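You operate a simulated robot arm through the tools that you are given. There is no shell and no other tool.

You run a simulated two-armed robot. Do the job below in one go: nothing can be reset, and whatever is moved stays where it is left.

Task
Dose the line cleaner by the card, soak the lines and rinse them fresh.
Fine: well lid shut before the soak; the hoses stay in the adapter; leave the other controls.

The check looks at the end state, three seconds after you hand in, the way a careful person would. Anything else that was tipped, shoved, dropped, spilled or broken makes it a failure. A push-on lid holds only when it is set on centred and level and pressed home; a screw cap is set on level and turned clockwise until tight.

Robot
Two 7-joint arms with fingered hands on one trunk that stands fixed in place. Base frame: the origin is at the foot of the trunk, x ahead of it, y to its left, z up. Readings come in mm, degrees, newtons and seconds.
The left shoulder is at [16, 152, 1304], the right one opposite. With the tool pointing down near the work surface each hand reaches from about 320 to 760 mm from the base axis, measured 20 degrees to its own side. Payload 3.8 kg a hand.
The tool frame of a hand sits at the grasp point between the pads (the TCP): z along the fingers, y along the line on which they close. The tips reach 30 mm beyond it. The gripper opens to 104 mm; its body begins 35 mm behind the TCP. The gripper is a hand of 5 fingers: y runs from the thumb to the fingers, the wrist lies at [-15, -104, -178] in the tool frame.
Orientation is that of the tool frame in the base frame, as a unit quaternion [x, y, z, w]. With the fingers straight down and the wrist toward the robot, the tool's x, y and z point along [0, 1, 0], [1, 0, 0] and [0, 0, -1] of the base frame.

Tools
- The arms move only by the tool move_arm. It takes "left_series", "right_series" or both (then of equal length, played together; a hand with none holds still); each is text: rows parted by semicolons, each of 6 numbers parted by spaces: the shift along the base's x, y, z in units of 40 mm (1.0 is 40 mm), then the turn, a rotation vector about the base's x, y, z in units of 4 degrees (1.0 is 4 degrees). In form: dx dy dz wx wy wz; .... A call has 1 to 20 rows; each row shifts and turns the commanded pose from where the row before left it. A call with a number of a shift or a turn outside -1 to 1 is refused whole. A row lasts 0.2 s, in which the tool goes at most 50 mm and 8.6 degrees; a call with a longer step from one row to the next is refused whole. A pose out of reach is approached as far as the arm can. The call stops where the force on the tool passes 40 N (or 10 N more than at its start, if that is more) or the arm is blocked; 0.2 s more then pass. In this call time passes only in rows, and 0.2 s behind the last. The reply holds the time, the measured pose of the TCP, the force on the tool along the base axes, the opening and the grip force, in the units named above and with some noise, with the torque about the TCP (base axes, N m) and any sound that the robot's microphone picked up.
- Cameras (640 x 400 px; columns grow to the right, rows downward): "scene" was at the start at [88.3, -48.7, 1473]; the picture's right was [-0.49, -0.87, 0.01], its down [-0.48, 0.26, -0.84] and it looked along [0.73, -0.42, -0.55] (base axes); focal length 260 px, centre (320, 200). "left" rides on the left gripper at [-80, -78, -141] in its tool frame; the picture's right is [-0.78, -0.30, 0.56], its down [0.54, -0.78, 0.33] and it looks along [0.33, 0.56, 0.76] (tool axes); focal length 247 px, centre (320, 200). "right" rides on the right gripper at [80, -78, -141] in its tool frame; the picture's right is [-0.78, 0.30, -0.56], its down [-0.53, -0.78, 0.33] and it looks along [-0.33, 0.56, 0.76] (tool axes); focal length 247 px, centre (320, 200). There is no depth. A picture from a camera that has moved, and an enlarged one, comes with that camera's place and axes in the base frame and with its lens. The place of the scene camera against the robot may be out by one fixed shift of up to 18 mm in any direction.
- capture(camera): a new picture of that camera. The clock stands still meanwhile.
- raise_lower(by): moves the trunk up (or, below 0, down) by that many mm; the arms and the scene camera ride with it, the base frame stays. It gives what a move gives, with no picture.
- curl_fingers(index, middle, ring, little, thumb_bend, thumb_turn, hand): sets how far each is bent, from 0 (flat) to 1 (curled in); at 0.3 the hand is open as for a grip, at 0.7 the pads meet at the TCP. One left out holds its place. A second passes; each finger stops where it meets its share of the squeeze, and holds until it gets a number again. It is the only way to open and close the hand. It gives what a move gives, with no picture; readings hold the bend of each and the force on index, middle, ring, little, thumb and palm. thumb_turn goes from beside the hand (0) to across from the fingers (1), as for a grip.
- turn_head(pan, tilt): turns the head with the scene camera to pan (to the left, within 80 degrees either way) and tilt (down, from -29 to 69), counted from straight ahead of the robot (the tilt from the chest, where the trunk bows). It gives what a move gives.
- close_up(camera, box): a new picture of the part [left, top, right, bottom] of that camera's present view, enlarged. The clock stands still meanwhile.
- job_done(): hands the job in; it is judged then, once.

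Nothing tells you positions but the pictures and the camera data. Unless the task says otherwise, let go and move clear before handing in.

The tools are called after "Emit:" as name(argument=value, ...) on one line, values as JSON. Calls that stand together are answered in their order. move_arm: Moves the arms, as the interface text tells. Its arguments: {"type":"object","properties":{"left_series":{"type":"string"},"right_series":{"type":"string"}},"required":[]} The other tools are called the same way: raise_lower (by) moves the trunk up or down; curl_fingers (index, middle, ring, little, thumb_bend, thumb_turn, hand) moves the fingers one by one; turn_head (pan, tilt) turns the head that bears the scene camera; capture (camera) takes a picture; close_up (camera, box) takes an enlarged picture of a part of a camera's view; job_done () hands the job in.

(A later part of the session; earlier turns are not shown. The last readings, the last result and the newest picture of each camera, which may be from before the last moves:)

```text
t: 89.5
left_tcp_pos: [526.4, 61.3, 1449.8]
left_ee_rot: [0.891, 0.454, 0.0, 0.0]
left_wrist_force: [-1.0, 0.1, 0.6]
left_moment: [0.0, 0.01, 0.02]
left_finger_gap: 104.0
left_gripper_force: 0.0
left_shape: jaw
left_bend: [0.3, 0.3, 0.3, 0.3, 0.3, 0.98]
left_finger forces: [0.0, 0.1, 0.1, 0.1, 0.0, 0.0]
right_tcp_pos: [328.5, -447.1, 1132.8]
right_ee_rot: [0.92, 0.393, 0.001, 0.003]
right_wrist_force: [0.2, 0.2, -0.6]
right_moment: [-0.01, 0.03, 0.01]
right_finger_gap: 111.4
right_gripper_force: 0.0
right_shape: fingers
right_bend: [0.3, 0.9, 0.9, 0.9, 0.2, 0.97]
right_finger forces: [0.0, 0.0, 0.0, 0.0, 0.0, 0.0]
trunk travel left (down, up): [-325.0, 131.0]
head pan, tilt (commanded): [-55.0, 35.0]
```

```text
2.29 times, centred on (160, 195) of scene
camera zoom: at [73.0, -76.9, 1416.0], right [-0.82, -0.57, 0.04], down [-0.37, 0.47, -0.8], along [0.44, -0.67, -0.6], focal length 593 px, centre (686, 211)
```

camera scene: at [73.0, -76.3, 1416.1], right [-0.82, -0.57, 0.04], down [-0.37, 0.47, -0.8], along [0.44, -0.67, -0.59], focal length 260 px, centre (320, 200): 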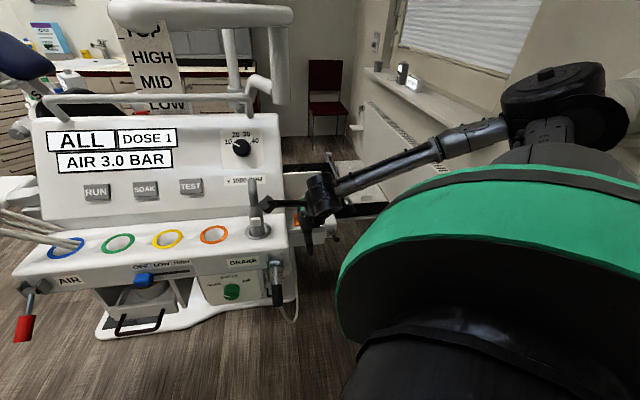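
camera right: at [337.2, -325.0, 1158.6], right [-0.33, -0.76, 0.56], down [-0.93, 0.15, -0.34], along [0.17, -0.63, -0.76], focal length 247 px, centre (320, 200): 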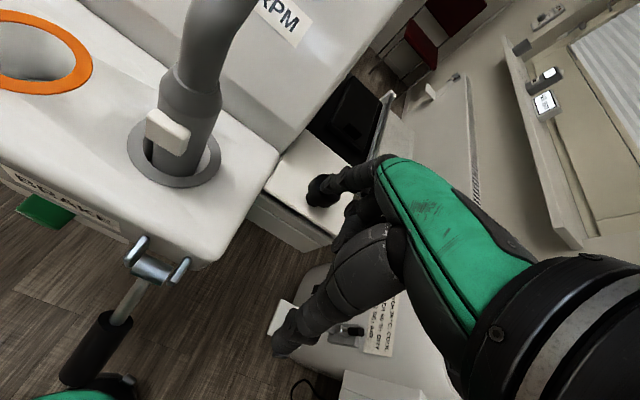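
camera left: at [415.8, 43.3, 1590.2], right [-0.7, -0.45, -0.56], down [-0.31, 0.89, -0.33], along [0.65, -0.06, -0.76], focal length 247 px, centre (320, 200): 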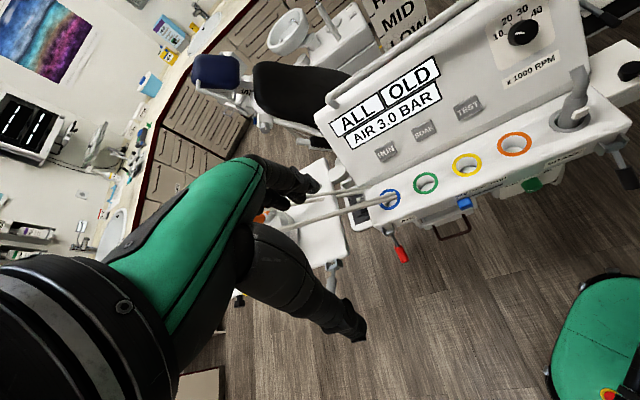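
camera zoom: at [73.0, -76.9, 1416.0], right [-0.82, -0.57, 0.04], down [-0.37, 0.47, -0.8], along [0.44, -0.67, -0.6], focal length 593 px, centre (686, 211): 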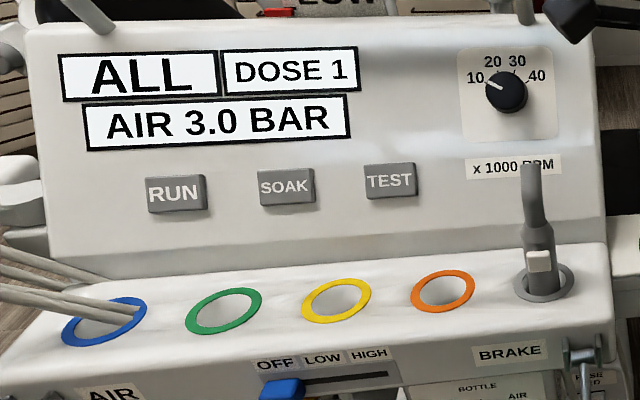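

The lid is flush and the display still reads DOSE 1. Next is SOAK, which I place at about (661, -254, 1069) on the steep panel; I'll bring the right hand in front of it, tilted toward the panel, and move the left hand out of the way.

Emit:
curl_fingers(hand="right", index=0.3, middle=0.9, ring=0.9, little=0.9, thumb_bend=0.7)

Emit:
move_arm(left_series="-.2 .4 0 0 0 0; -.2 .4 0 0 0 0; -.2 .4 0 0 0 0; -.2 .4 0 0 0 0; -.2 .4 0 0 0 0; -.2 .4 0 0 0 0; -.2 .4 0 0 0 0; -.2 .4 0 0 0 0; 0 0 0 0 0 0; 0 0 0 0 0 0; 0 0 0 0 0 0; 0 0 0 0 0 0", right_series="0 0 .85 0 0 0; 0 0 .85 0 0 0; .58 .7175 0 0 0 0; .58 .7175 0 0 0 0; .58 .7175 0 0 0 0; .58 .7175 0 0 0 0; .58 .7175 0 -.697 -.717 0; .58 .7175 0 -.697 -.717 0; .58 .7175 0 -.697 -.717 0; .58 .7175 0 -.697 -.717 0; .58 .7175 0 -.697 -.717 0; .58 .7175 0 -.697 -.717 0")

Emit:
capture(camera="right")

Emit:
turn_head(pan=-25, tilt=30)

Emit:
capture(camera="scene")

```text
t: 90.5
left_tcp_pos: [526.6, 62.7, 1449.6]
left_ee_rot: [0.892, 0.453, 0.0, 0.0]
left_wrist_force: [0.3, -0.1, 0.4]
left_moment: [0.01, 0.01, 0.02]
left_finger_gap: 103.9
left_gripper_force: 0.1
left_shape: jaw
left_bend: [0.3, 0.3, 0.3, 0.3, 0.3, 0.98]
left_finger forces: [0.0, 0.0, 0.0, 0.0, 0.0, 0.1]
right_tcp_pos: [328.9, -446.8, 1133.3]
right_ee_rot: [0.92, 0.392, 0.0, 0.003]
right_wrist_force: [0.0, 0.4, 0.6]
right_moment: [-0.02, 0.03, 0.0]
right_finger_gap: 52.8
right_gripper_force: 0.1
right_shape: fingers
right_bend: [0.3, 0.9, 0.9, 0.9, 0.7, 0.97]
right_finger forces: [0.0, 0.0, 0.0, 0.0, 0.0, 0.1]
trunk travel left (down, up): [-325.0, 131.0]
head pan, tilt (commanded): [-55.0, 35.0]
```

```text
t: 93.1
left_tcp_pos: [465.1, 191.0, 1447.4]
left_ee_rot: [0.892, 0.453, -0.002, -0.001]
left_wrist_force: [-0.1, -0.2, 0.1]
left_moment: [0.0, 0.03, -0.01]
left_finger_gap: 103.8
left_gripper_force: 0.1
left_shape: jaw
left_bend: [0.3, 0.3, 0.3, 0.3, 0.3, 0.98]
left_finger forces: [0.0, 0.1, 0.1, 0.1, 0.0, 0.0]
right_tcp_pos: [554.3, -172.2, 1203.2]
right_ee_rot: [0.899, 0.383, 0.082, 0.196]
right_wrist_force: [0.6, -0.9, 0.0]
right_moment: [-0.01, -0.01, 0.01]
right_finger_gap: 52.6
right_gripper_force: 0.0
right_shape: fingers
right_bend: [0.3, 0.9, 0.9, 0.9, 0.7, 0.97]
right_finger forces: [0.1, 0.0, 0.0, 0.1, 0.1, 0.0]
right hand out of reach, approached as far as the arm can: row 12
trunk travel left (down, up): [-325.0, 131.0]
head pan, tilt (commanded): [-55.0, 35.0]
```

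```text
taken
camera right: at [517.8, -23.5, 1299.5], right [-0.51, -0.58, 0.63], down [-0.78, 0.01, -0.62], along [0.36, -0.81, -0.46], focal length 247 px, centre (320, 200)
```

right: 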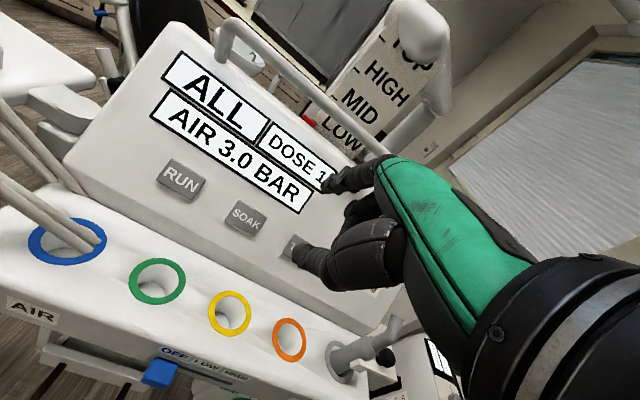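

```text
t: 94.0
left_tcp_pos: [462.8, 191.0, 1448.4]
left_ee_rot: [0.891, 0.453, 0.0, 0.0]
left_wrist_force: [0.5, 0.6, 0.6]
left_moment: [-0.01, 0.01, 0.02]
left_finger_gap: 103.5
left_gripper_force: 0.1
left_shape: jaw
left_bend: [0.3, 0.3, 0.3, 0.3, 0.3, 0.98]
left_finger forces: [0.0, 0.0, 0.0, 0.0, 0.0, 0.0]
right_tcp_pos: [551.6, -172.0, 1204.4]
right_ee_rot: [0.899, 0.383, 0.082, 0.195]
right_wrist_force: [0.1, -0.3, -0.2]
right_moment: [0.0, 0.03, 0.01]
right_finger_gap: 52.8
right_gripper_force: 0.2
right_shape: fingers
right_bend: [0.3, 0.9, 0.9, 0.9, 0.7, 0.97]
right_finger forces: [0.0, 0.1, 0.0, 0.0, 0.1, 0.1]
trunk travel left (down, up): [-325.0, 131.0]
head pan, tilt (commanded): [-25.0, 30.0]
```

```text
taken
camera scene: at [104.9, -42.7, 1422.4], right [-0.42, -0.91, 0.02], down [-0.49, 0.21, -0.84], along [0.76, -0.37, -0.54], focal length 260 px, centre (320, 200)
```

scene: 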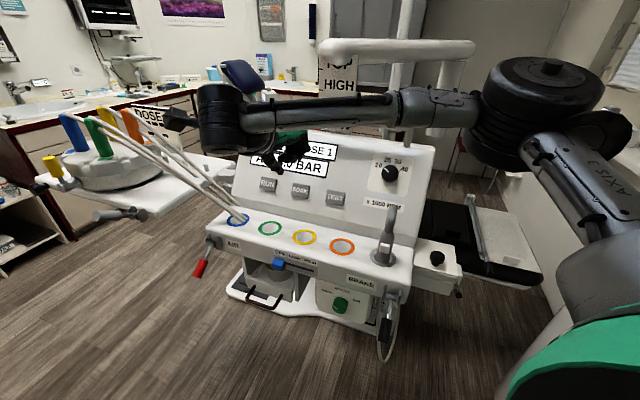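

I'll take a sharper look at the buttons from the right camera to fix SOAK's place.

Emit:
close_up(camera="right", box=[150, 140, 350, 280])

Emit:
close_up(camera="scene", box=[240, 130, 360, 220])

Emit:
capture(camera="left")

```text
2.86 times, centred on (250, 210) of right
camera zoom: at [515.3, -23.6, 1300.1], right [-0.51, -0.59, 0.63], down [-0.78, 0.01, -0.62], along [0.36, -0.81, -0.46], focal length 706 px, centre (520, 171)
```

zoom: 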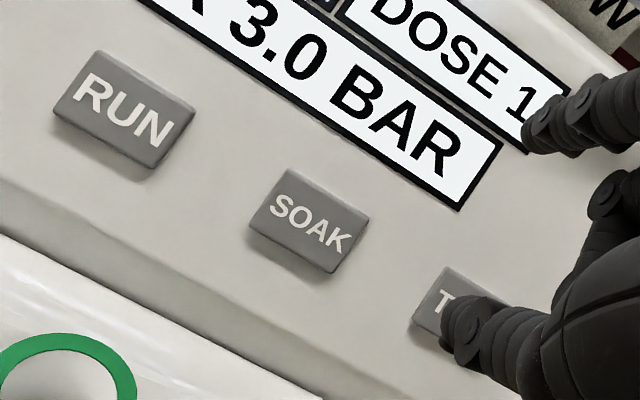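

```text
4.44 times, centred on (300, 175) of scene
camera zoom: at [104.9, -42.7, 1422.4], right [-0.42, -0.91, 0.02], down [-0.49, 0.21, -0.84], along [0.76, -0.37, -0.54], focal length 1153 px, centre (409, 311)
```

zoom: 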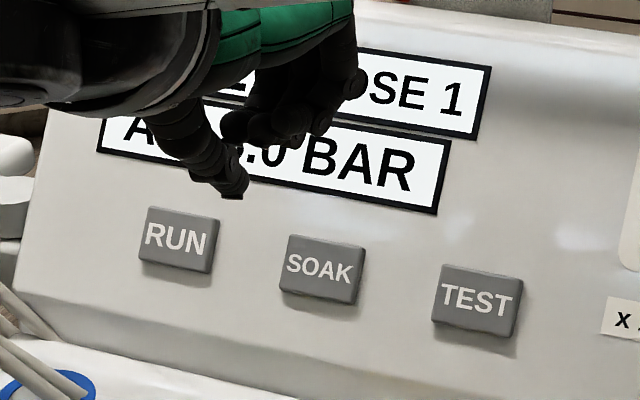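

```text
taken
camera left: at [353.3, 173.1, 1588.5], right [-0.7, -0.45, -0.56], down [-0.31, 0.89, -0.33], along [0.65, -0.06, -0.76], focal length 247 px, centre (320, 200)
```

left: 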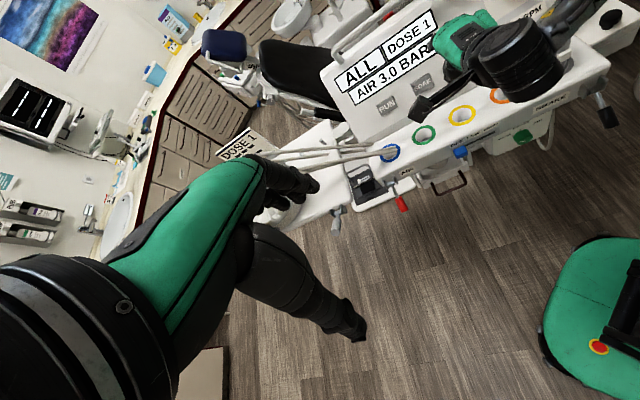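

I now place SOAK at about (680, -254, 1049). I'll bring the index tip to a standoff about 40 mm off it along the panel's normal.

Emit:
move_arm(right_series=".32 -.08 -.9 0 0 0; .32 -.08 -.9 0 0 0; .32 -.08 -.9 0 0 0; .32 -.08 -.9 0 0 0")

Emit:
capture(camera="right")

Emit:
close_up(camera="scene", box=[230, 130, 390, 250])

```text
t: 95.0
left_tcp_pos: [464.4, 189.9, 1447.1]
left_ee_rot: [0.892, 0.452, 0.0, -0.001]
left_wrist_force: [-0.6, 0.0, 0.3]
left_moment: [0.03, -0.01, 0.0]
left_finger_gap: 103.5
left_gripper_force: 0.0
left_shape: jaw
left_bend: [0.3, 0.3, 0.3, 0.3, 0.3, 0.98]
left_finger forces: [0.1, 0.0, 0.1, 0.0, 0.1, 0.1]
right_tcp_pos: [581.4, -225.7, 1072.5]
right_ee_rot: [0.899, 0.383, 0.082, 0.195]
right_wrist_force: [-0.4, 0.0, 0.0]
right_moment: [-0.01, 0.02, -0.04]
right_finger_gap: 52.7
right_gripper_force: 0.0
right_shape: fingers
right_bend: [0.3, 0.9, 0.9, 0.9, 0.7, 0.97]
right_finger forces: [0.1, 0.0, 0.0, 0.0, 0.0, 0.1]
right hand out of reach, approached as far as the arm can: row 1, 2, 3, 4
trunk travel left (down, up): [-325.0, 131.0]
head pan, tilt (commanded): [-25.0, 30.0]
```

```text
taken
camera right: at [544.6, -78.8, 1168.6], right [-0.51, -0.59, 0.63], down [-0.78, 0.01, -0.62], along [0.36, -0.81, -0.46], focal length 247 px, centre (320, 200)
```

right: 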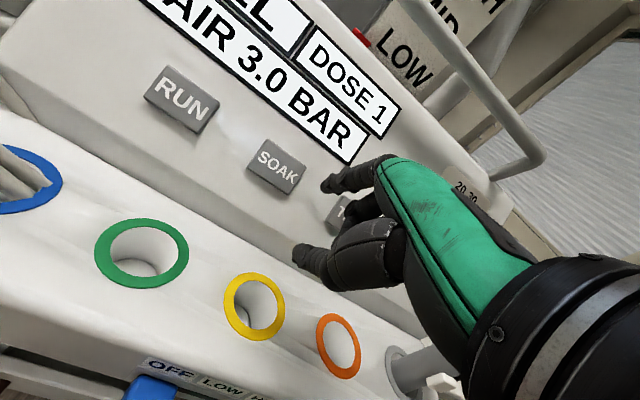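

```text
3.33 times, centred on (310, 190) of scene
camera zoom: at [105.7, -43.2, 1422.3], right [-0.42, -0.91, 0.02], down [-0.49, 0.21, -0.84], along [0.76, -0.37, -0.54], focal length 865 px, centre (353, 233)
```

zoom: 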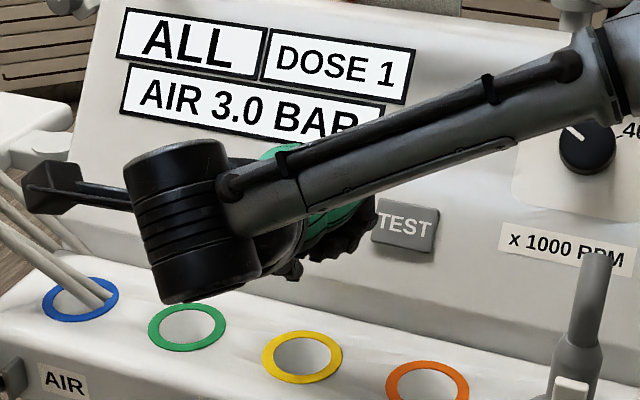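

The right arm can't reach SOAK and its index is near TEST, so I'll back it straight off and use the left hand instead. I'll retreat the right hand first.

Emit:
move_arm(right_series="-.5 .1 .8 0 0 0; -.5 .1 .8 0 0 0; -.4 0 .8 .697 .717 0; -.4 -.3 .5 .697 .717 0; -.4 -.8 0 .697 .717 0; -.4 -.8 0 .697 .717 0; -.4 -.8 0 .697 .717 0; -.4 -.8 0 .697 .717 0; -.2 -.8 0 0 0 0")

Emit:
capture(camera="scene")

Emit:
capture(camera="left")

```text
t: 97.0
left_tcp_pos: [462.5, 189.0, 1447.6]
left_ee_rot: [0.891, 0.453, 0.0, 0.0]
left_wrist_force: [-0.6, -0.2, -1.0]
left_moment: [0.01, -0.02, 0.01]
left_finger_gap: 103.9
left_gripper_force: 0.1
left_shape: jaw
left_bend: [0.3, 0.3, 0.3, 0.3, 0.3, 0.98]
left_finger forces: [0.1, 0.0, 0.0, 0.0, 0.0, 0.0]
right_tcp_pos: [433.3, -388.9, 1189.3]
right_ee_rot: [0.92, 0.393, 0.002, 0.003]
right_wrist_force: [-0.1, 0.1, 0.5]
right_moment: [0.01, 0.0, 0.01]
right_finger_gap: 52.9
right_gripper_force: 0.1
right_shape: fingers
right_bend: [0.3, 0.9, 0.9, 0.9, 0.7, 0.97]
right_finger forces: [0.0, 0.0, 0.1, 0.0, 0.0, 0.0]
trunk travel left (down, up): [-325.0, 131.0]
head pan, tilt (commanded): [-25.0, 30.0]
```

```text
taken
camera scene: at [104.7, -44.0, 1422.3], right [-0.42, -0.91, 0.02], down [-0.49, 0.21, -0.84], along [0.76, -0.37, -0.54], focal length 260 px, centre (320, 200)
```

scene: 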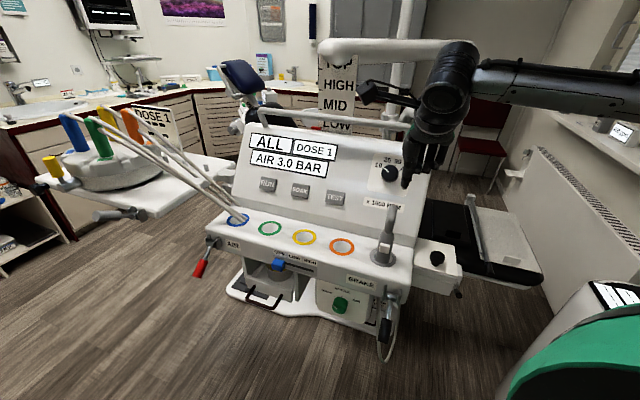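

```text
taken
camera left: at [353.0, 171.5, 1588.7], right [-0.7, -0.45, -0.56], down [-0.31, 0.89, -0.33], along [0.65, -0.06, -0.76], focal length 247 px, centre (320, 200)
```

left: 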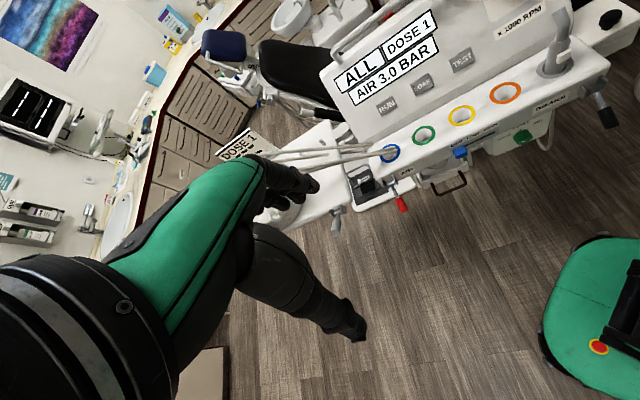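

The right hand's index is fairly near the RPM dial, so I'll back it off further while bringing the left hand (index out, others folded) toward the panel.

Emit:
curl_fingers(hand="left", index=0.3, middle=0.9, ring=0.9, little=0.9, thumb_bend=0.7)

Emit:
move_arm(left_series=".215 -.69 -.55 0 0 -1; .215 -.69 -.55 0 0 -1; .215 -.69 -.55 -.697 -.717 0; .215 -.69 -.55 -.697 -.717 0; .215 -.69 -.55 -.697 -.717 0; .215 -.69 -.55 -.697 -.717 0; .215 -.69 -.55 -.697 -.717 0; .215 -.69 -.55 -.697 -.717 0; .215 -.69 -.55 0 0 0", right_series="-.5 -.2 .2 0 0 0; -.5 -.2 .2 0 0 0; -.5 -.2 .2 0 0 0; -.5 -.2 .2 0 0 0; 0 0 0 0 0 0; 0 0 0 0 0 0; 0 0 0 0 0 0; 0 0 0 0 0 0; 0 0 0 0 0 0")

Emit:
capture(camera="left")

Emit:
capture(camera="scene")

```text
t: 98.0
left_tcp_pos: [462.7, 191.5, 1448.1]
left_ee_rot: [0.891, 0.453, 0.0, 0.0]
left_wrist_force: [-0.2, 0.9, -0.3]
left_moment: [0.01, -0.03, -0.02]
left_finger_gap: 52.7
left_gripper_force: 0.1
left_shape: fingers
left_bend: [0.3, 0.9, 0.9, 0.9, 0.7, 0.98]
left_finger forces: [0.0, 0.0, 0.0, 0.1, 0.1, 0.0]
right_tcp_pos: [434.1, -387.2, 1189.5]
right_ee_rot: [0.92, 0.392, 0.0, 0.004]
right_wrist_force: [0.8, 1.1, -0.4]
right_moment: [0.01, -0.03, -0.02]
right_finger_gap: 52.8
right_gripper_force: 0.0
right_shape: fingers
right_bend: [0.3, 0.9, 0.9, 0.9, 0.7, 0.97]
right_finger forces: [0.0, 0.1, 0.1, 0.0, 0.0, 0.1]
trunk travel left (down, up): [-325.0, 131.0]
head pan, tilt (commanded): [-25.0, 30.0]
```

```text
t: 100.0
left_tcp_pos: [527.3, -23.7, 1280.1]
left_ee_rot: [0.881, 0.424, 0.072, 0.195]
left_wrist_force: [-0.2, 0.4, -0.7]
left_moment: [0.01, 0.02, 0.0]
left_finger_gap: 52.7
left_gripper_force: 0.1
left_shape: fingers
left_bend: [0.3, 0.9, 0.9, 0.9, 0.7, 0.98]
left_finger forces: [0.1, 0.0, 0.0, 0.1, 0.1, 0.0]
left hand out of reach, approached as far as the arm can: row 1, 2
right_tcp_pos: [357.4, -421.0, 1220.4]
right_ee_rot: [0.92, 0.392, 0.001, 0.002]
right_wrist_force: [0.3, 0.2, 0.1]
right_moment: [0.03, 0.03, -0.01]
right_finger_gap: 52.9
right_gripper_force: 0.1
right_shape: fingers
right_bend: [0.3, 0.9, 0.9, 0.9, 0.7, 0.97]
right_finger forces: [0.0, 0.0, 0.0, 0.1, 0.0, 0.0]
trunk travel left (down, up): [-325.0, 131.0]
head pan, tilt (commanded): [-25.0, 30.0]
```

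```text
taken
camera left: at [380.9, 0.3, 1380.6], right [-0.54, -0.59, -0.6], down [-0.12, 0.76, -0.64], along [0.83, -0.27, -0.48], focal length 247 px, centre (320, 200)
```

left: 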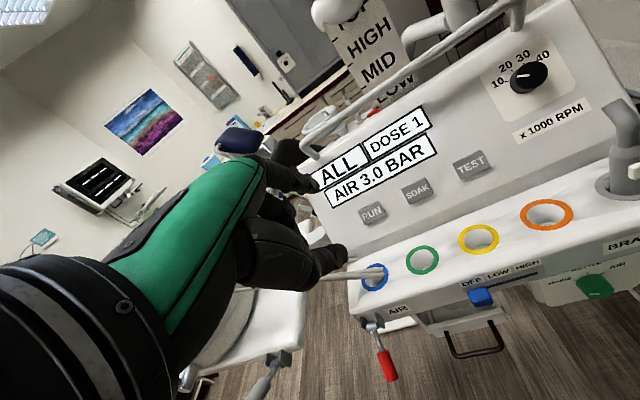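

```text
taken
camera scene: at [105.8, -43.9, 1422.3], right [-0.42, -0.91, 0.02], down [-0.49, 0.21, -0.84], along [0.76, -0.37, -0.54], focal length 260 px, centre (320, 200)
```

scene: 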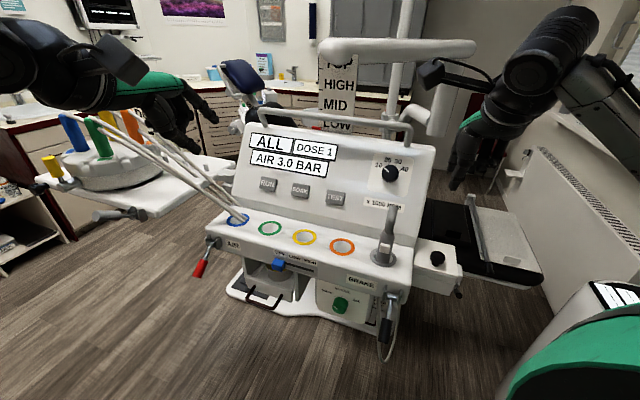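

SOAK shows up consistently at about (682, -255, 1049) from the left camera. I'll bring the left index to a standoff in front of it.

Emit:
move_arm(left_series=".246 -.503 -.685 0 0 0; .246 -.503 -.685 0 0 0; .246 -.503 -.685 0 0 0; .246 -.503 -.685 0 0 0; .246 -.503 -.685 0 0 0; .246 -.503 -.685 0 0 0; .246 -.503 -.685 0 0 0; .246 -.503 -.685 0 0 0")

Emit:
capture(camera="left")

Emit:
close_up(camera="scene", box=[230, 130, 390, 250])

```text
t: 101.8
left_tcp_pos: [607.6, -186.0, 1061.6]
left_ee_rot: [0.881, 0.424, 0.072, 0.196]
left_wrist_force: [0.2, -0.5, -0.4]
left_moment: [0.03, -0.01, 0.02]
left_finger_gap: 52.6
left_gripper_force: 0.1
left_shape: fingers
left_bend: [0.3, 0.9, 0.9, 0.9, 0.7, 0.98]
left_finger forces: [0.1, 0.1, 0.0, 0.0, 0.0, 0.0]
right_tcp_pos: [356.5, -420.9, 1219.4]
right_ee_rot: [0.92, 0.391, 0.001, 0.003]
right_wrist_force: [0.0, -0.3, -0.3]
right_moment: [0.01, 0.03, -0.03]
right_finger_gap: 52.7
right_gripper_force: 0.0
right_shape: fingers
right_bend: [0.3, 0.9, 0.9, 0.9, 0.7, 0.97]
right_finger forces: [0.1, 0.1, 0.0, 0.0, 0.0, 0.0]
trunk travel left (down, up): [-325.0, 131.0]
head pan, tilt (commanded): [-25.0, 30.0]
```

```text
taken
camera left: at [461.1, -162.4, 1161.5], right [-0.54, -0.59, -0.6], down [-0.12, 0.76, -0.64], along [0.83, -0.27, -0.48], focal length 247 px, centre (320, 200)
```

left: 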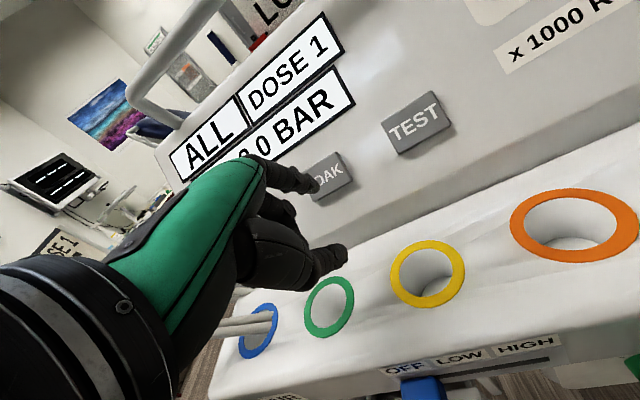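

```text
3.33 times, centred on (310, 190) of scene
camera zoom: at [105.6, -44.2, 1422.3], right [-0.42, -0.91, 0.02], down [-0.49, 0.21, -0.84], along [0.76, -0.37, -0.54], focal length 865 px, centre (353, 233)
```

zoom: 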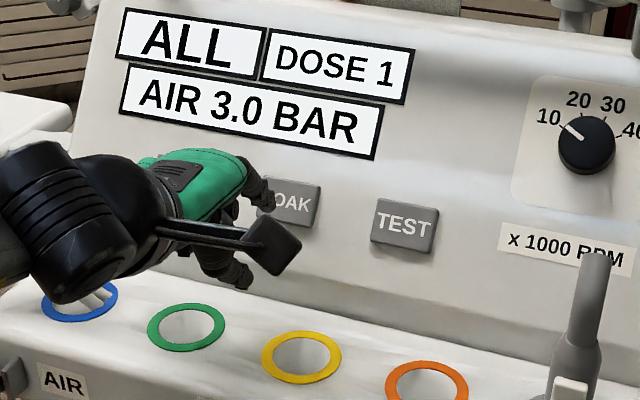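

Emit:
close_up(camera="left", box=[260, 130, 380, 220])

Emit:
close_up(camera="scene", box=[270, 160, 340, 220])

```text
4.44 times, centred on (320, 175) of left
camera zoom: at [461.1, -162.4, 1161.5], right [-0.54, -0.59, -0.6], down [-0.12, 0.76, -0.64], along [0.83, -0.27, -0.48], focal length 1098 px, centre (320, 311)
```

zoom: 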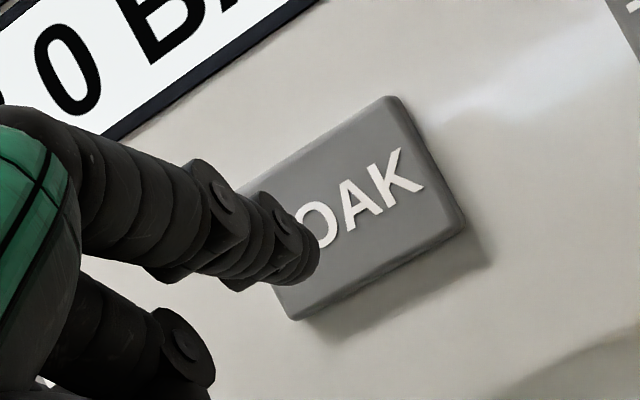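

```text
6.67 times, centred on (305, 190) of scene
camera zoom: at [105.6, -44.2, 1422.3], right [-0.42, -0.91, 0.02], down [-0.49, 0.21, -0.84], along [0.76, -0.37, -0.54], focal length 1730 px, centre (420, 267)
```

zoom: 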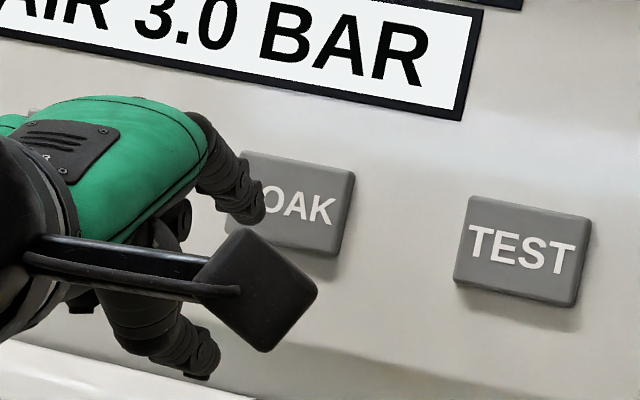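

The index tip sits about 39 mm off the SOAK button's face. I'll approach along the line to its centre.

Emit:
move_arm(left_series=".1 -.112 -.091 0 0 0; .1 -.112 -.091 0 0 0; .1 -.112 -.091 0 0 0; .1 -.112 -.091 0 0 0")

Emit:
close_up(camera="left", box=[260, 130, 380, 220])

Emit:
close_up(camera="scene", box=[270, 160, 340, 220])

```text
t: 102.8
left_tcp_pos: [623.0, -201.8, 1049.6]
left_ee_rot: [0.882, 0.424, 0.071, 0.195]
left_wrist_force: [-0.1, -0.2, -0.3]
left_moment: [-0.02, 0.02, 0.0]
left_finger_gap: 52.7
left_gripper_force: 0.0
left_shape: fingers
left_bend: [0.3, 0.9, 0.9, 0.9, 0.7, 0.98]
left_finger forces: [0.1, 0.0, 0.0, 0.1, 0.1, 0.1]
right_tcp_pos: [356.6, -419.8, 1220.5]
right_ee_rot: [0.92, 0.391, 0.001, 0.004]
right_wrist_force: [0.1, 0.2, -0.6]
right_moment: [-0.02, 0.01, -0.02]
right_finger_gap: 53.0
right_gripper_force: 0.0
right_shape: fingers
right_bend: [0.3, 0.9, 0.9, 0.9, 0.7, 0.97]
right_finger forces: [0.0, 0.0, 0.1, 0.0, 0.0, 0.1]
trunk travel left (down, up): [-325.0, 131.0]
head pan, tilt (commanded): [-25.0, 30.0]
```

```text
4.44 times, centred on (320, 175) of left
camera zoom: at [475.7, -179.1, 1148.0], right [-0.54, -0.59, -0.6], down [-0.12, 0.76, -0.64], along [0.83, -0.27, -0.48], focal length 1098 px, centre (320, 311)
```

zoom: 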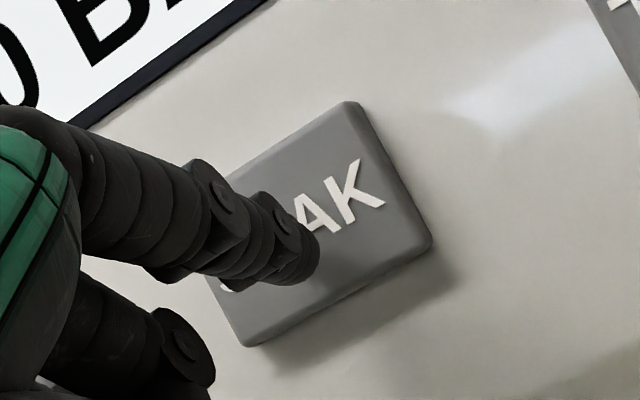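

```text
6.67 times, centred on (305, 190) of scene
camera zoom: at [105.2, -43.1, 1422.3], right [-0.42, -0.91, 0.02], down [-0.49, 0.21, -0.84], along [0.76, -0.37, -0.54], focal length 1730 px, centre (420, 267)
```

zoom: 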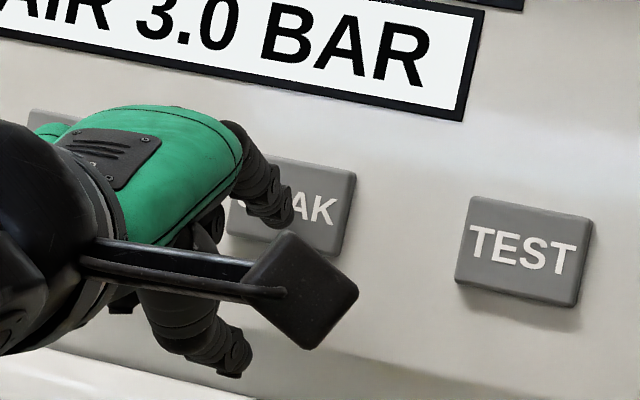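

The tip is in front of SOAK's middle. I'll press in along the panel's normal with 2 mm steps.

Emit:
move_arm(left_series=".032 -.031 -.022 0 0 0; .032 -.031 -.022 0 0 0; .032 -.031 -.022 0 0 0")

```text
t: 103.6
left_tcp_pos: [626.2, -205.5, 1045.1]
left_ee_rot: [0.882, 0.423, 0.07, 0.195]
left_wrist_force: [-0.9, -0.5, -0.8]
left_moment: [-0.04, -0.03, 0.0]
left_finger_gap: 52.2
left_gripper_force: 0.4
left_shape: fingers
left_bend: [0.3, 0.9, 0.9, 0.9, 0.7, 0.98]
left_finger forces: [0.4, 0.0, 0.1, 0.1, 0.0, 0.1]
right_tcp_pos: [356.3, -419.8, 1220.6]
right_ee_rot: [0.92, 0.391, 0.002, 0.004]
right_wrist_force: [0.4, 0.1, -1.1]
right_moment: [-0.01, 0.04, -0.01]
right_finger_gap: 52.8
right_gripper_force: 0.0
right_shape: fingers
right_bend: [0.3, 0.9, 0.9, 0.9, 0.7, 0.97]
right_finger forces: [0.0, 0.1, 0.0, 0.0, 0.1, 0.0]
trunk travel left (down, up): [-325.0, 131.0]
head pan, tilt (commanded): [-25.0, 30.0]
```

The index has just made contact (0.4 N), so I'll press a few millimetres further.

Emit:
move_arm(left_series=".032 -.031 -.022 0 0 0; .032 -.031 -.022 0 0 0")

Emit:
capture(camera="scene")

```text
t: 104.2
left_tcp_pos: [628.8, -207.8, 1042.7]
left_ee_rot: [0.882, 0.424, 0.071, 0.196]
left_wrist_force: [-1.1, 1.0, 1.8]
left_moment: [-0.11, -0.04, 0.01]
left_finger_gap: 52.2
left_gripper_force: 1.2
left_shape: fingers
left_bend: [0.3, 0.9, 0.9, 0.9, 0.7, 0.98]
left_finger forces: [2.4, 0.0, 0.1, 0.1, 0.0, 0.1]
right_tcp_pos: [355.4, -419.5, 1220.7]
right_ee_rot: [0.92, 0.392, 0.001, 0.004]
right_wrist_force: [-0.3, -1.5, 1.1]
right_moment: [-0.03, -0.01, -0.03]
right_finger_gap: 52.6
right_gripper_force: 0.0
right_shape: fingers
right_bend: [0.3, 0.9, 0.9, 0.9, 0.7, 0.97]
right_finger forces: [0.0, 0.0, 0.0, 0.0, 0.0, 0.0]
trunk travel left (down, up): [-325.0, 131.0]
head pan, tilt (commanded): [-25.0, 30.0]
heard: click
```

```text
taken
camera scene: at [104.5, -42.4, 1422.4], right [-0.42, -0.91, 0.02], down [-0.49, 0.21, -0.84], along [0.76, -0.37, -0.54], focal length 260 px, centre (320, 200)
```

scene: 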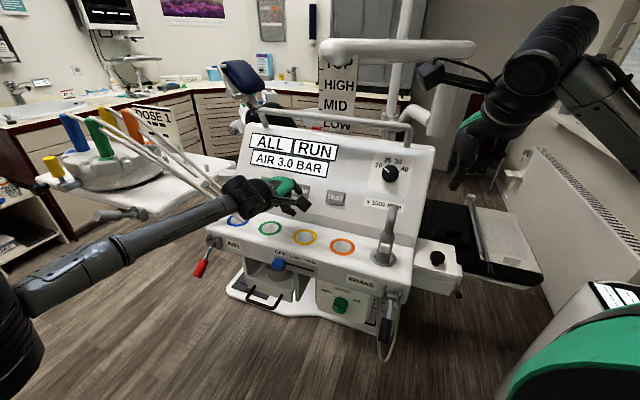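

A click, and the display now reads "ALL RUN". I'll back the finger off and watch the display.

Emit:
move_arm(left_series="-.15 .15 .1 0 0 0; -.3 .29 .2 0 0 0; -.3 .29 .2 0 0 0")

Emit:
close_up(camera="scene", box=[230, 120, 390, 220])

```text
t: 105.0
left_tcp_pos: [598.8, -177.0, 1061.9]
left_ee_rot: [0.882, 0.423, 0.071, 0.196]
left_wrist_force: [-0.1, 0.3, 0.1]
left_moment: [0.01, 0.0, 0.02]
left_finger_gap: 52.7
left_gripper_force: 0.1
left_shape: fingers
left_bend: [0.3, 0.9, 0.9, 0.9, 0.7, 0.98]
left_finger forces: [0.0, 0.0, 0.0, 0.1, 0.0, 0.0]
right_tcp_pos: [355.8, -419.7, 1221.0]
right_ee_rot: [0.92, 0.391, 0.001, 0.005]
right_wrist_force: [0.0, 0.4, 0.3]
right_moment: [0.05, -0.04, 0.0]
right_finger_gap: 52.8
right_gripper_force: 0.1
right_shape: fingers
right_bend: [0.3, 0.9, 0.9, 0.9, 0.7, 0.97]
right_finger forces: [0.0, 0.0, 0.1, 0.1, 0.0, 0.0]
trunk travel left (down, up): [-325.0, 131.0]
head pan, tilt (commanded): [-25.0, 30.0]
```

```text
4.00 times, centred on (310, 170) of scene
camera zoom: at [104.7, -42.1, 1422.4], right [-0.42, -0.91, 0.02], down [-0.49, 0.21, -0.84], along [0.76, -0.37, -0.54], focal length 1038 px, centre (360, 320)
```

zoom: 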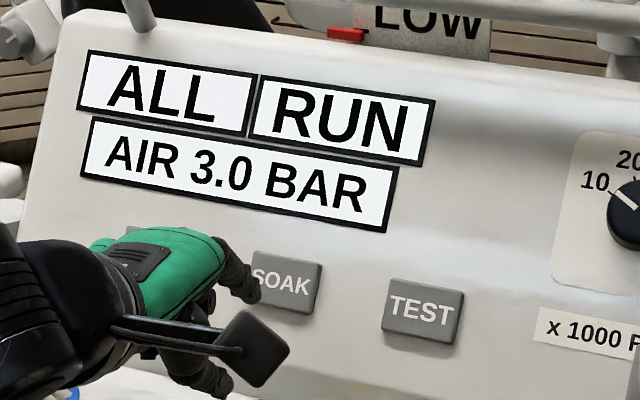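

The soak appears to be running. While it does, I'll look at the surroundings of RUN, especially the hoses, before approaching it.

Emit:
capture(camera="left")

Emit:
close_up(camera="scene", box=[180, 130, 300, 250])

```text
taken
camera left: at [450.8, -153.2, 1162.5], right [-0.54, -0.59, -0.6], down [-0.12, 0.76, -0.64], along [0.83, -0.27, -0.48], focal length 247 px, centre (320, 200)
```

left: 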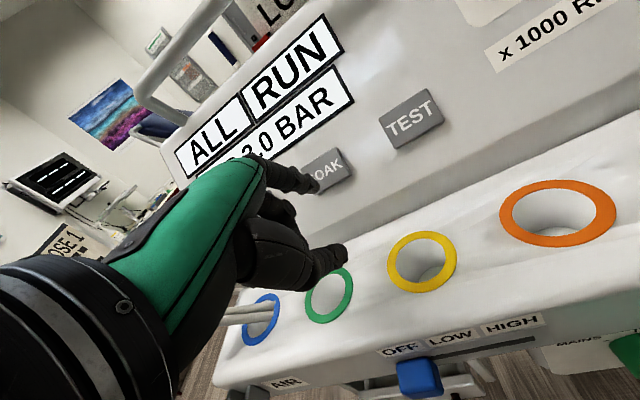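

```text
3.33 times, centred on (240, 190) of scene
camera zoom: at [104.7, -42.1, 1422.4], right [-0.42, -0.91, 0.02], down [-0.49, 0.21, -0.84], along [0.76, -0.37, -0.54], focal length 865 px, centre (587, 233)
```

zoom: 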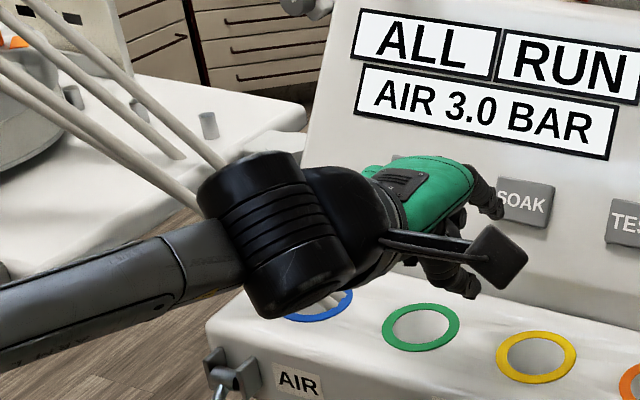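

The hoses stay left of and in front of the RUN button. While the soak runs, I'll back the left hand off and turn it so its folded fingers keep away from the hoses.

Emit:
move_arm(left_series="-.5 .3 .5 0 0 0; -.5 .3 .5 0 0 0; 0 0 .3 0 0 1; 0 0 .3 0 0 1; 0 0 0 0 0 1; 0 0 0 0 0 1; 0 0 0 0 0 1; 0 0 0 0 0 1; 0 0 0 0 0 1; 0 0 0 0 0 1")

Emit:
close_up(camera="scene", box=[180, 120, 390, 260])

Emit:
capture(camera="left")

```text
t: 107.2
left_tcp_pos: [558.1, -153.9, 1127.7]
left_ee_rot: [0.731, 0.65, 0.122, 0.168]
left_wrist_force: [0.6, -0.5, -0.8]
left_moment: [0.02, -0.03, 0.05]
left_finger_gap: 52.4
left_gripper_force: 0.1
left_shape: fingers
left_bend: [0.3, 0.9, 0.9, 0.9, 0.7, 0.98]
left_finger forces: [0.0, 0.0, 0.0, 0.0, 0.0, 0.0]
right_tcp_pos: [355.4, -420.4, 1220.8]
right_ee_rot: [0.92, 0.392, 0.001, 0.003]
right_wrist_force: [0.7, 0.4, 0.0]
right_moment: [0.0, -0.01, -0.04]
right_finger_gap: 52.7
right_gripper_force: 0.0
right_shape: fingers
right_bend: [0.3, 0.9, 0.9, 0.9, 0.7, 0.97]
right_finger forces: [0.0, 0.0, 0.0, 0.0, 0.1, 0.0]
trunk travel left (down, up): [-325.0, 131.0]
head pan, tilt (commanded): [-25.0, 30.0]
```

```text
2.86 times, centred on (285, 190) of scene
camera zoom: at [105.0, -43.3, 1422.4], right [-0.42, -0.91, 0.02], down [-0.49, 0.21, -0.84], along [0.76, -0.37, -0.54], focal length 741 px, centre (420, 229)
```

zoom: 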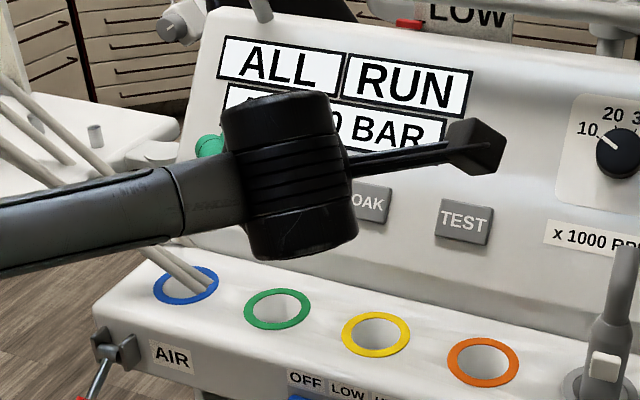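

```text
taken
camera left: at [421.9, -212.5, 1227.3], right [-0.14, -0.79, -0.6], down [-0.51, 0.58, -0.64], along [0.85, 0.21, -0.48], focal length 247 px, centre (320, 200)
```

left: 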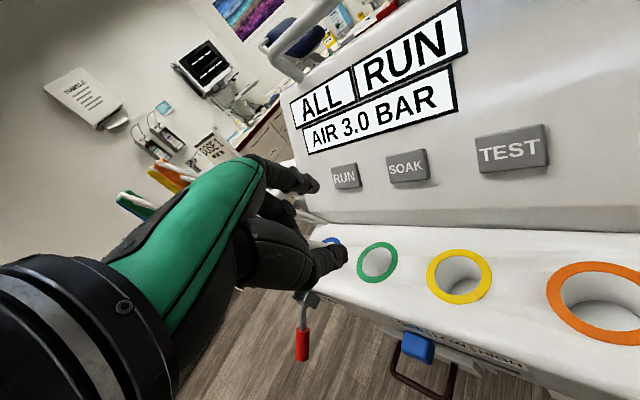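

The display still shows "ALL RUN". I'll wait a few seconds and check it again.

Emit:
move_arm(left_series="0 0 0 0 0 0; 0 0 0 0 0 0; 0 0 0 0 0 0; 0 0 0 0 0 0; 0 0 0 0 0 0; 0 0 0 0 0 0; 0 0 0 0 0 0; 0 0 0 0 0 0; 0 0 0 0 0 0; 0 0 0 0 0 0; 0 0 0 0 0 0; 0 0 0 0 0 0; 0 0 0 0 0 0; 0 0 0 0 0 0; 0 0 0 0 0 0; 0 0 0 0 0 0; 0 0 0 0 0 0; 0 0 0 0 0 0; 0 0 0 0 0 0; 0 0 0 0 0 0")

Emit:
close_up(camera="left", box=[270, 0, 560, 200])

```text
t: 111.4
left_tcp_pos: [557.9, -154.9, 1126.8]
left_ee_rot: [0.731, 0.65, 0.123, 0.168]
left_wrist_force: [-0.2, -0.3, 0.8]
left_moment: [0.02, -0.01, -0.01]
left_finger_gap: 52.8
left_gripper_force: 0.1
left_shape: fingers
left_bend: [0.3, 0.9, 0.9, 0.9, 0.7, 0.98]
left_finger forces: [0.0, 0.0, 0.0, 0.1, 0.0, 0.1]
right_tcp_pos: [357.4, -418.8, 1221.1]
right_ee_rot: [0.92, 0.392, 0.001, 0.003]
right_wrist_force: [0.2, 0.4, -0.3]
right_moment: [-0.03, 0.01, 0.0]
right_finger_gap: 52.8
right_gripper_force: 0.2
right_shape: fingers
right_bend: [0.3, 0.9, 0.9, 0.9, 0.7, 0.97]
right_finger forces: [0.0, 0.0, 0.1, 0.1, 0.1, 0.1]
trunk travel left (down, up): [-325.0, 131.0]
head pan, tilt (commanded): [-25.0, 30.0]
```

```text
2.00 times, centred on (415, 100) of left
camera zoom: at [422.1, -211.9, 1227.2], right [-0.14, -0.79, -0.6], down [-0.51, 0.58, -0.64], along [0.85, 0.21, -0.48], focal length 494 px, centre (130, 400)
```

zoom: 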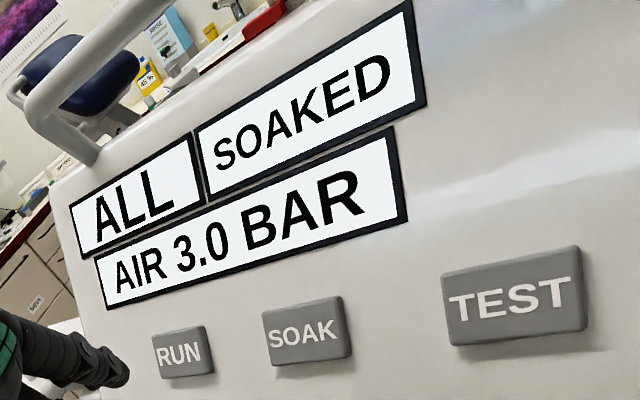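

The display reads "ALL SOAKED", so now the rinse with RUN at about (753, -185, 1047). I'll bring the index to a standoff in front of it.

Emit:
move_arm(left_series=".64 .045 -.425 0 0 0; .64 .045 -.425 0 0 0; .64 .045 -.425 0 0 0; .64 .045 -.425 0 0 0")

Emit:
capture(camera="left")

Emit:
close_up(camera="left", box=[260, 130, 380, 220])

Emit:
close_up(camera="scene", box=[180, 120, 340, 240])

```text
t: 112.4
left_tcp_pos: [662.0, -149.3, 1059.8]
left_ee_rot: [0.731, 0.65, 0.123, 0.169]
left_wrist_force: [1.0, 0.3, 0.2]
left_moment: [0.02, 0.01, 0.02]
left_finger_gap: 52.5
left_gripper_force: 0.0
left_shape: fingers
left_bend: [0.3, 0.9, 0.9, 0.9, 0.7, 0.98]
left_finger forces: [0.1, 0.0, 0.0, 0.0, 0.0, 0.0]
right_tcp_pos: [357.0, -420.2, 1220.4]
right_ee_rot: [0.92, 0.391, 0.0, 0.004]
right_wrist_force: [0.1, -0.8, -0.2]
right_moment: [-0.03, 0.01, -0.02]
right_finger_gap: 52.8
right_gripper_force: 0.1
right_shape: fingers
right_bend: [0.3, 0.9, 0.9, 0.9, 0.7, 0.97]
right_finger forces: [0.0, 0.1, 0.0, 0.0, 0.0, 0.0]
trunk travel left (down, up): [-325.0, 131.0]
head pan, tilt (commanded): [-25.0, 30.0]
```

```text
taken
camera left: at [525.5, -207.2, 1159.7], right [-0.15, -0.79, -0.6], down [-0.51, 0.58, -0.64], along [0.85, 0.21, -0.48], focal length 247 px, centre (320, 200)
```

left: 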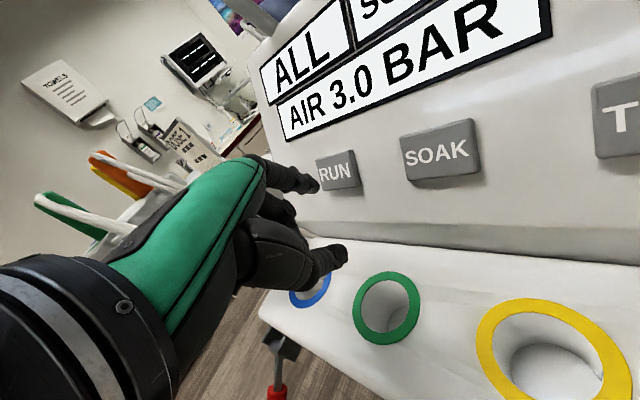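

```text
4.44 times, centred on (320, 175) of left
camera zoom: at [525.5, -207.2, 1159.7], right [-0.15, -0.79, -0.6], down [-0.51, 0.58, -0.64], along [0.85, 0.21, -0.48], focal length 1098 px, centre (320, 311)
```

zoom: 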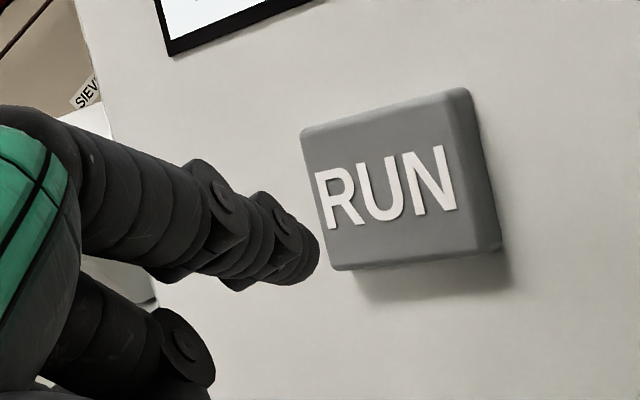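

```text
3.33 times, centred on (260, 180) of scene
camera zoom: at [105.9, -43.3, 1422.3], right [-0.42, -0.91, 0.02], down [-0.49, 0.21, -0.84], along [0.76, -0.37, -0.54], focal length 865 px, centre (520, 267)
```

zoom: 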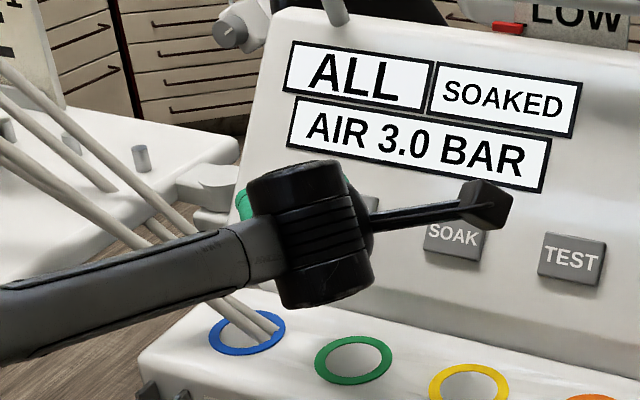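

The tip is about 38 mm from RUN's centre. I'll approach along that line as before.

Emit:
move_arm(left_series=".104 -.1 -.078 0 0 0; .104 -.1 -.078 0 0 0; .104 -.1 -.078 0 0 0; .104 -.1 -.078 0 0 0")

Emit:
close_up(camera="left", box=[260, 130, 380, 220])

```text
t: 113.4
left_tcp_pos: [678.7, -163.8, 1049.0]
left_ee_rot: [0.731, 0.649, 0.122, 0.168]
left_wrist_force: [0.1, 0.0, -0.9]
left_moment: [0.0, 0.0, -0.01]
left_finger_gap: 52.6
left_gripper_force: 0.0
left_shape: fingers
left_bend: [0.3, 0.9, 0.9, 0.9, 0.7, 0.98]
left_finger forces: [0.0, 0.1, 0.0, 0.1, 0.1, 0.1]
right_tcp_pos: [356.7, -420.2, 1221.0]
right_ee_rot: [0.92, 0.392, 0.001, 0.003]
right_wrist_force: [0.0, 0.2, -0.2]
right_moment: [0.01, -0.03, -0.04]
right_finger_gap: 52.8
right_gripper_force: 0.1
right_shape: fingers
right_bend: [0.3, 0.9, 0.9, 0.9, 0.7, 0.97]
right_finger forces: [0.0, 0.0, 0.0, 0.0, 0.0, 0.1]
trunk travel left (down, up): [-325.0, 131.0]
head pan, tilt (commanded): [-25.0, 30.0]
```

```text
4.44 times, centred on (320, 175) of left
camera zoom: at [541.2, -221.7, 1148.0], right [-0.15, -0.79, -0.6], down [-0.51, 0.58, -0.64], along [0.85, 0.21, -0.48], focal length 1098 px, centre (320, 311)
```

zoom: 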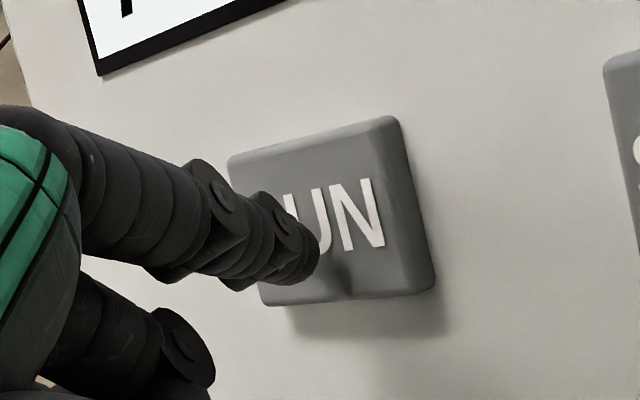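

The tip is close in front of RUN. I'll press in with small steps along the panel's normal.

Emit:
move_arm(left_series=".032 -.031 -.016 0 0 0; .032 -.031 -.016 0 0 0")

```text
t: 114.0
left_tcp_pos: [679.5, -166.1, 1045.5]
left_ee_rot: [0.731, 0.65, 0.122, 0.168]
left_wrist_force: [-1.1, 0.1, -0.3]
left_moment: [-0.01, -0.02, 0.01]
left_finger_gap: 52.4
left_gripper_force: 0.1
left_shape: fingers
left_bend: [0.3, 0.9, 0.9, 0.9, 0.7, 0.98]
left_finger forces: [0.7, 0.0, 0.0, 0.0, 0.1, 0.0]
right_tcp_pos: [357.0, -419.1, 1219.9]
right_ee_rot: [0.92, 0.392, 0.002, 0.003]
right_wrist_force: [-0.4, -0.4, 0.6]
right_moment: [0.01, -0.01, 0.02]
right_finger_gap: 53.1
right_gripper_force: 0.1
right_shape: fingers
right_bend: [0.3, 0.9, 0.9, 0.9, 0.7, 0.97]
right_finger forces: [0.0, 0.0, 0.1, 0.0, 0.1, 0.0]
trunk travel left (down, up): [-325.0, 131.0]
head pan, tilt (commanded): [-25.0, 30.0]
```

Contact again at 0.7 N, so I'll press on for the click.

Emit:
move_arm(left_series=".032 -.031 -.018 0 0 0; .032 -.031 -.018 0 0 0")

Emit:
close_up(camera="scene", box=[180, 120, 340, 240])

```text
t: 114.6
left_tcp_pos: [682.2, -168.5, 1044.6]
left_ee_rot: [0.731, 0.65, 0.123, 0.169]
left_wrist_force: [-1.6, 0.7, 1.9]
left_moment: [0.02, -0.13, -0.02]
left_finger_gap: 52.6
left_gripper_force: 1.3
left_shape: fingers
left_bend: [0.3, 0.9, 0.9, 0.9, 0.7, 0.98]
left_finger forces: [2.5, 0.1, 0.0, 0.0, 0.1, 0.0]
right_tcp_pos: [355.0, -419.8, 1220.0]
right_ee_rot: [0.92, 0.391, 0.002, 0.005]
right_wrist_force: [1.2, 0.4, 0.4]
right_moment: [0.0, 0.01, -0.01]
right_finger_gap: 52.8
right_gripper_force: 0.0
right_shape: fingers
right_bend: [0.3, 0.9, 0.9, 0.9, 0.7, 0.97]
right_finger forces: [0.0, 0.1, 0.0, 0.0, 0.1, 0.0]
trunk travel left (down, up): [-325.0, 131.0]
head pan, tilt (commanded): [-25.0, 30.0]
heard: click
```

```text
3.33 times, centred on (260, 180) of scene
camera zoom: at [104.3, -42.7, 1422.4], right [-0.42, -0.91, 0.02], down [-0.49, 0.21, -0.84], along [0.76, -0.37, -0.54], focal length 865 px, centre (520, 267)
```

zoom: 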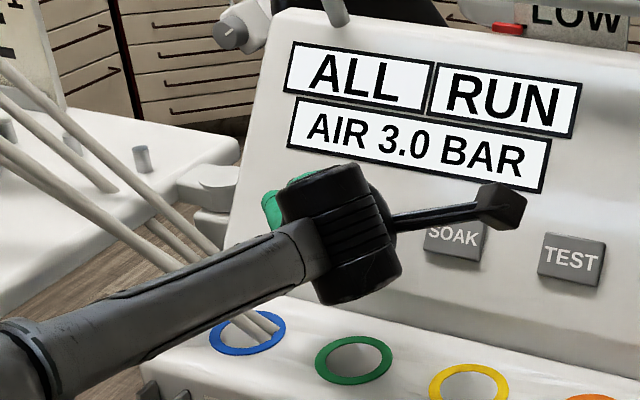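

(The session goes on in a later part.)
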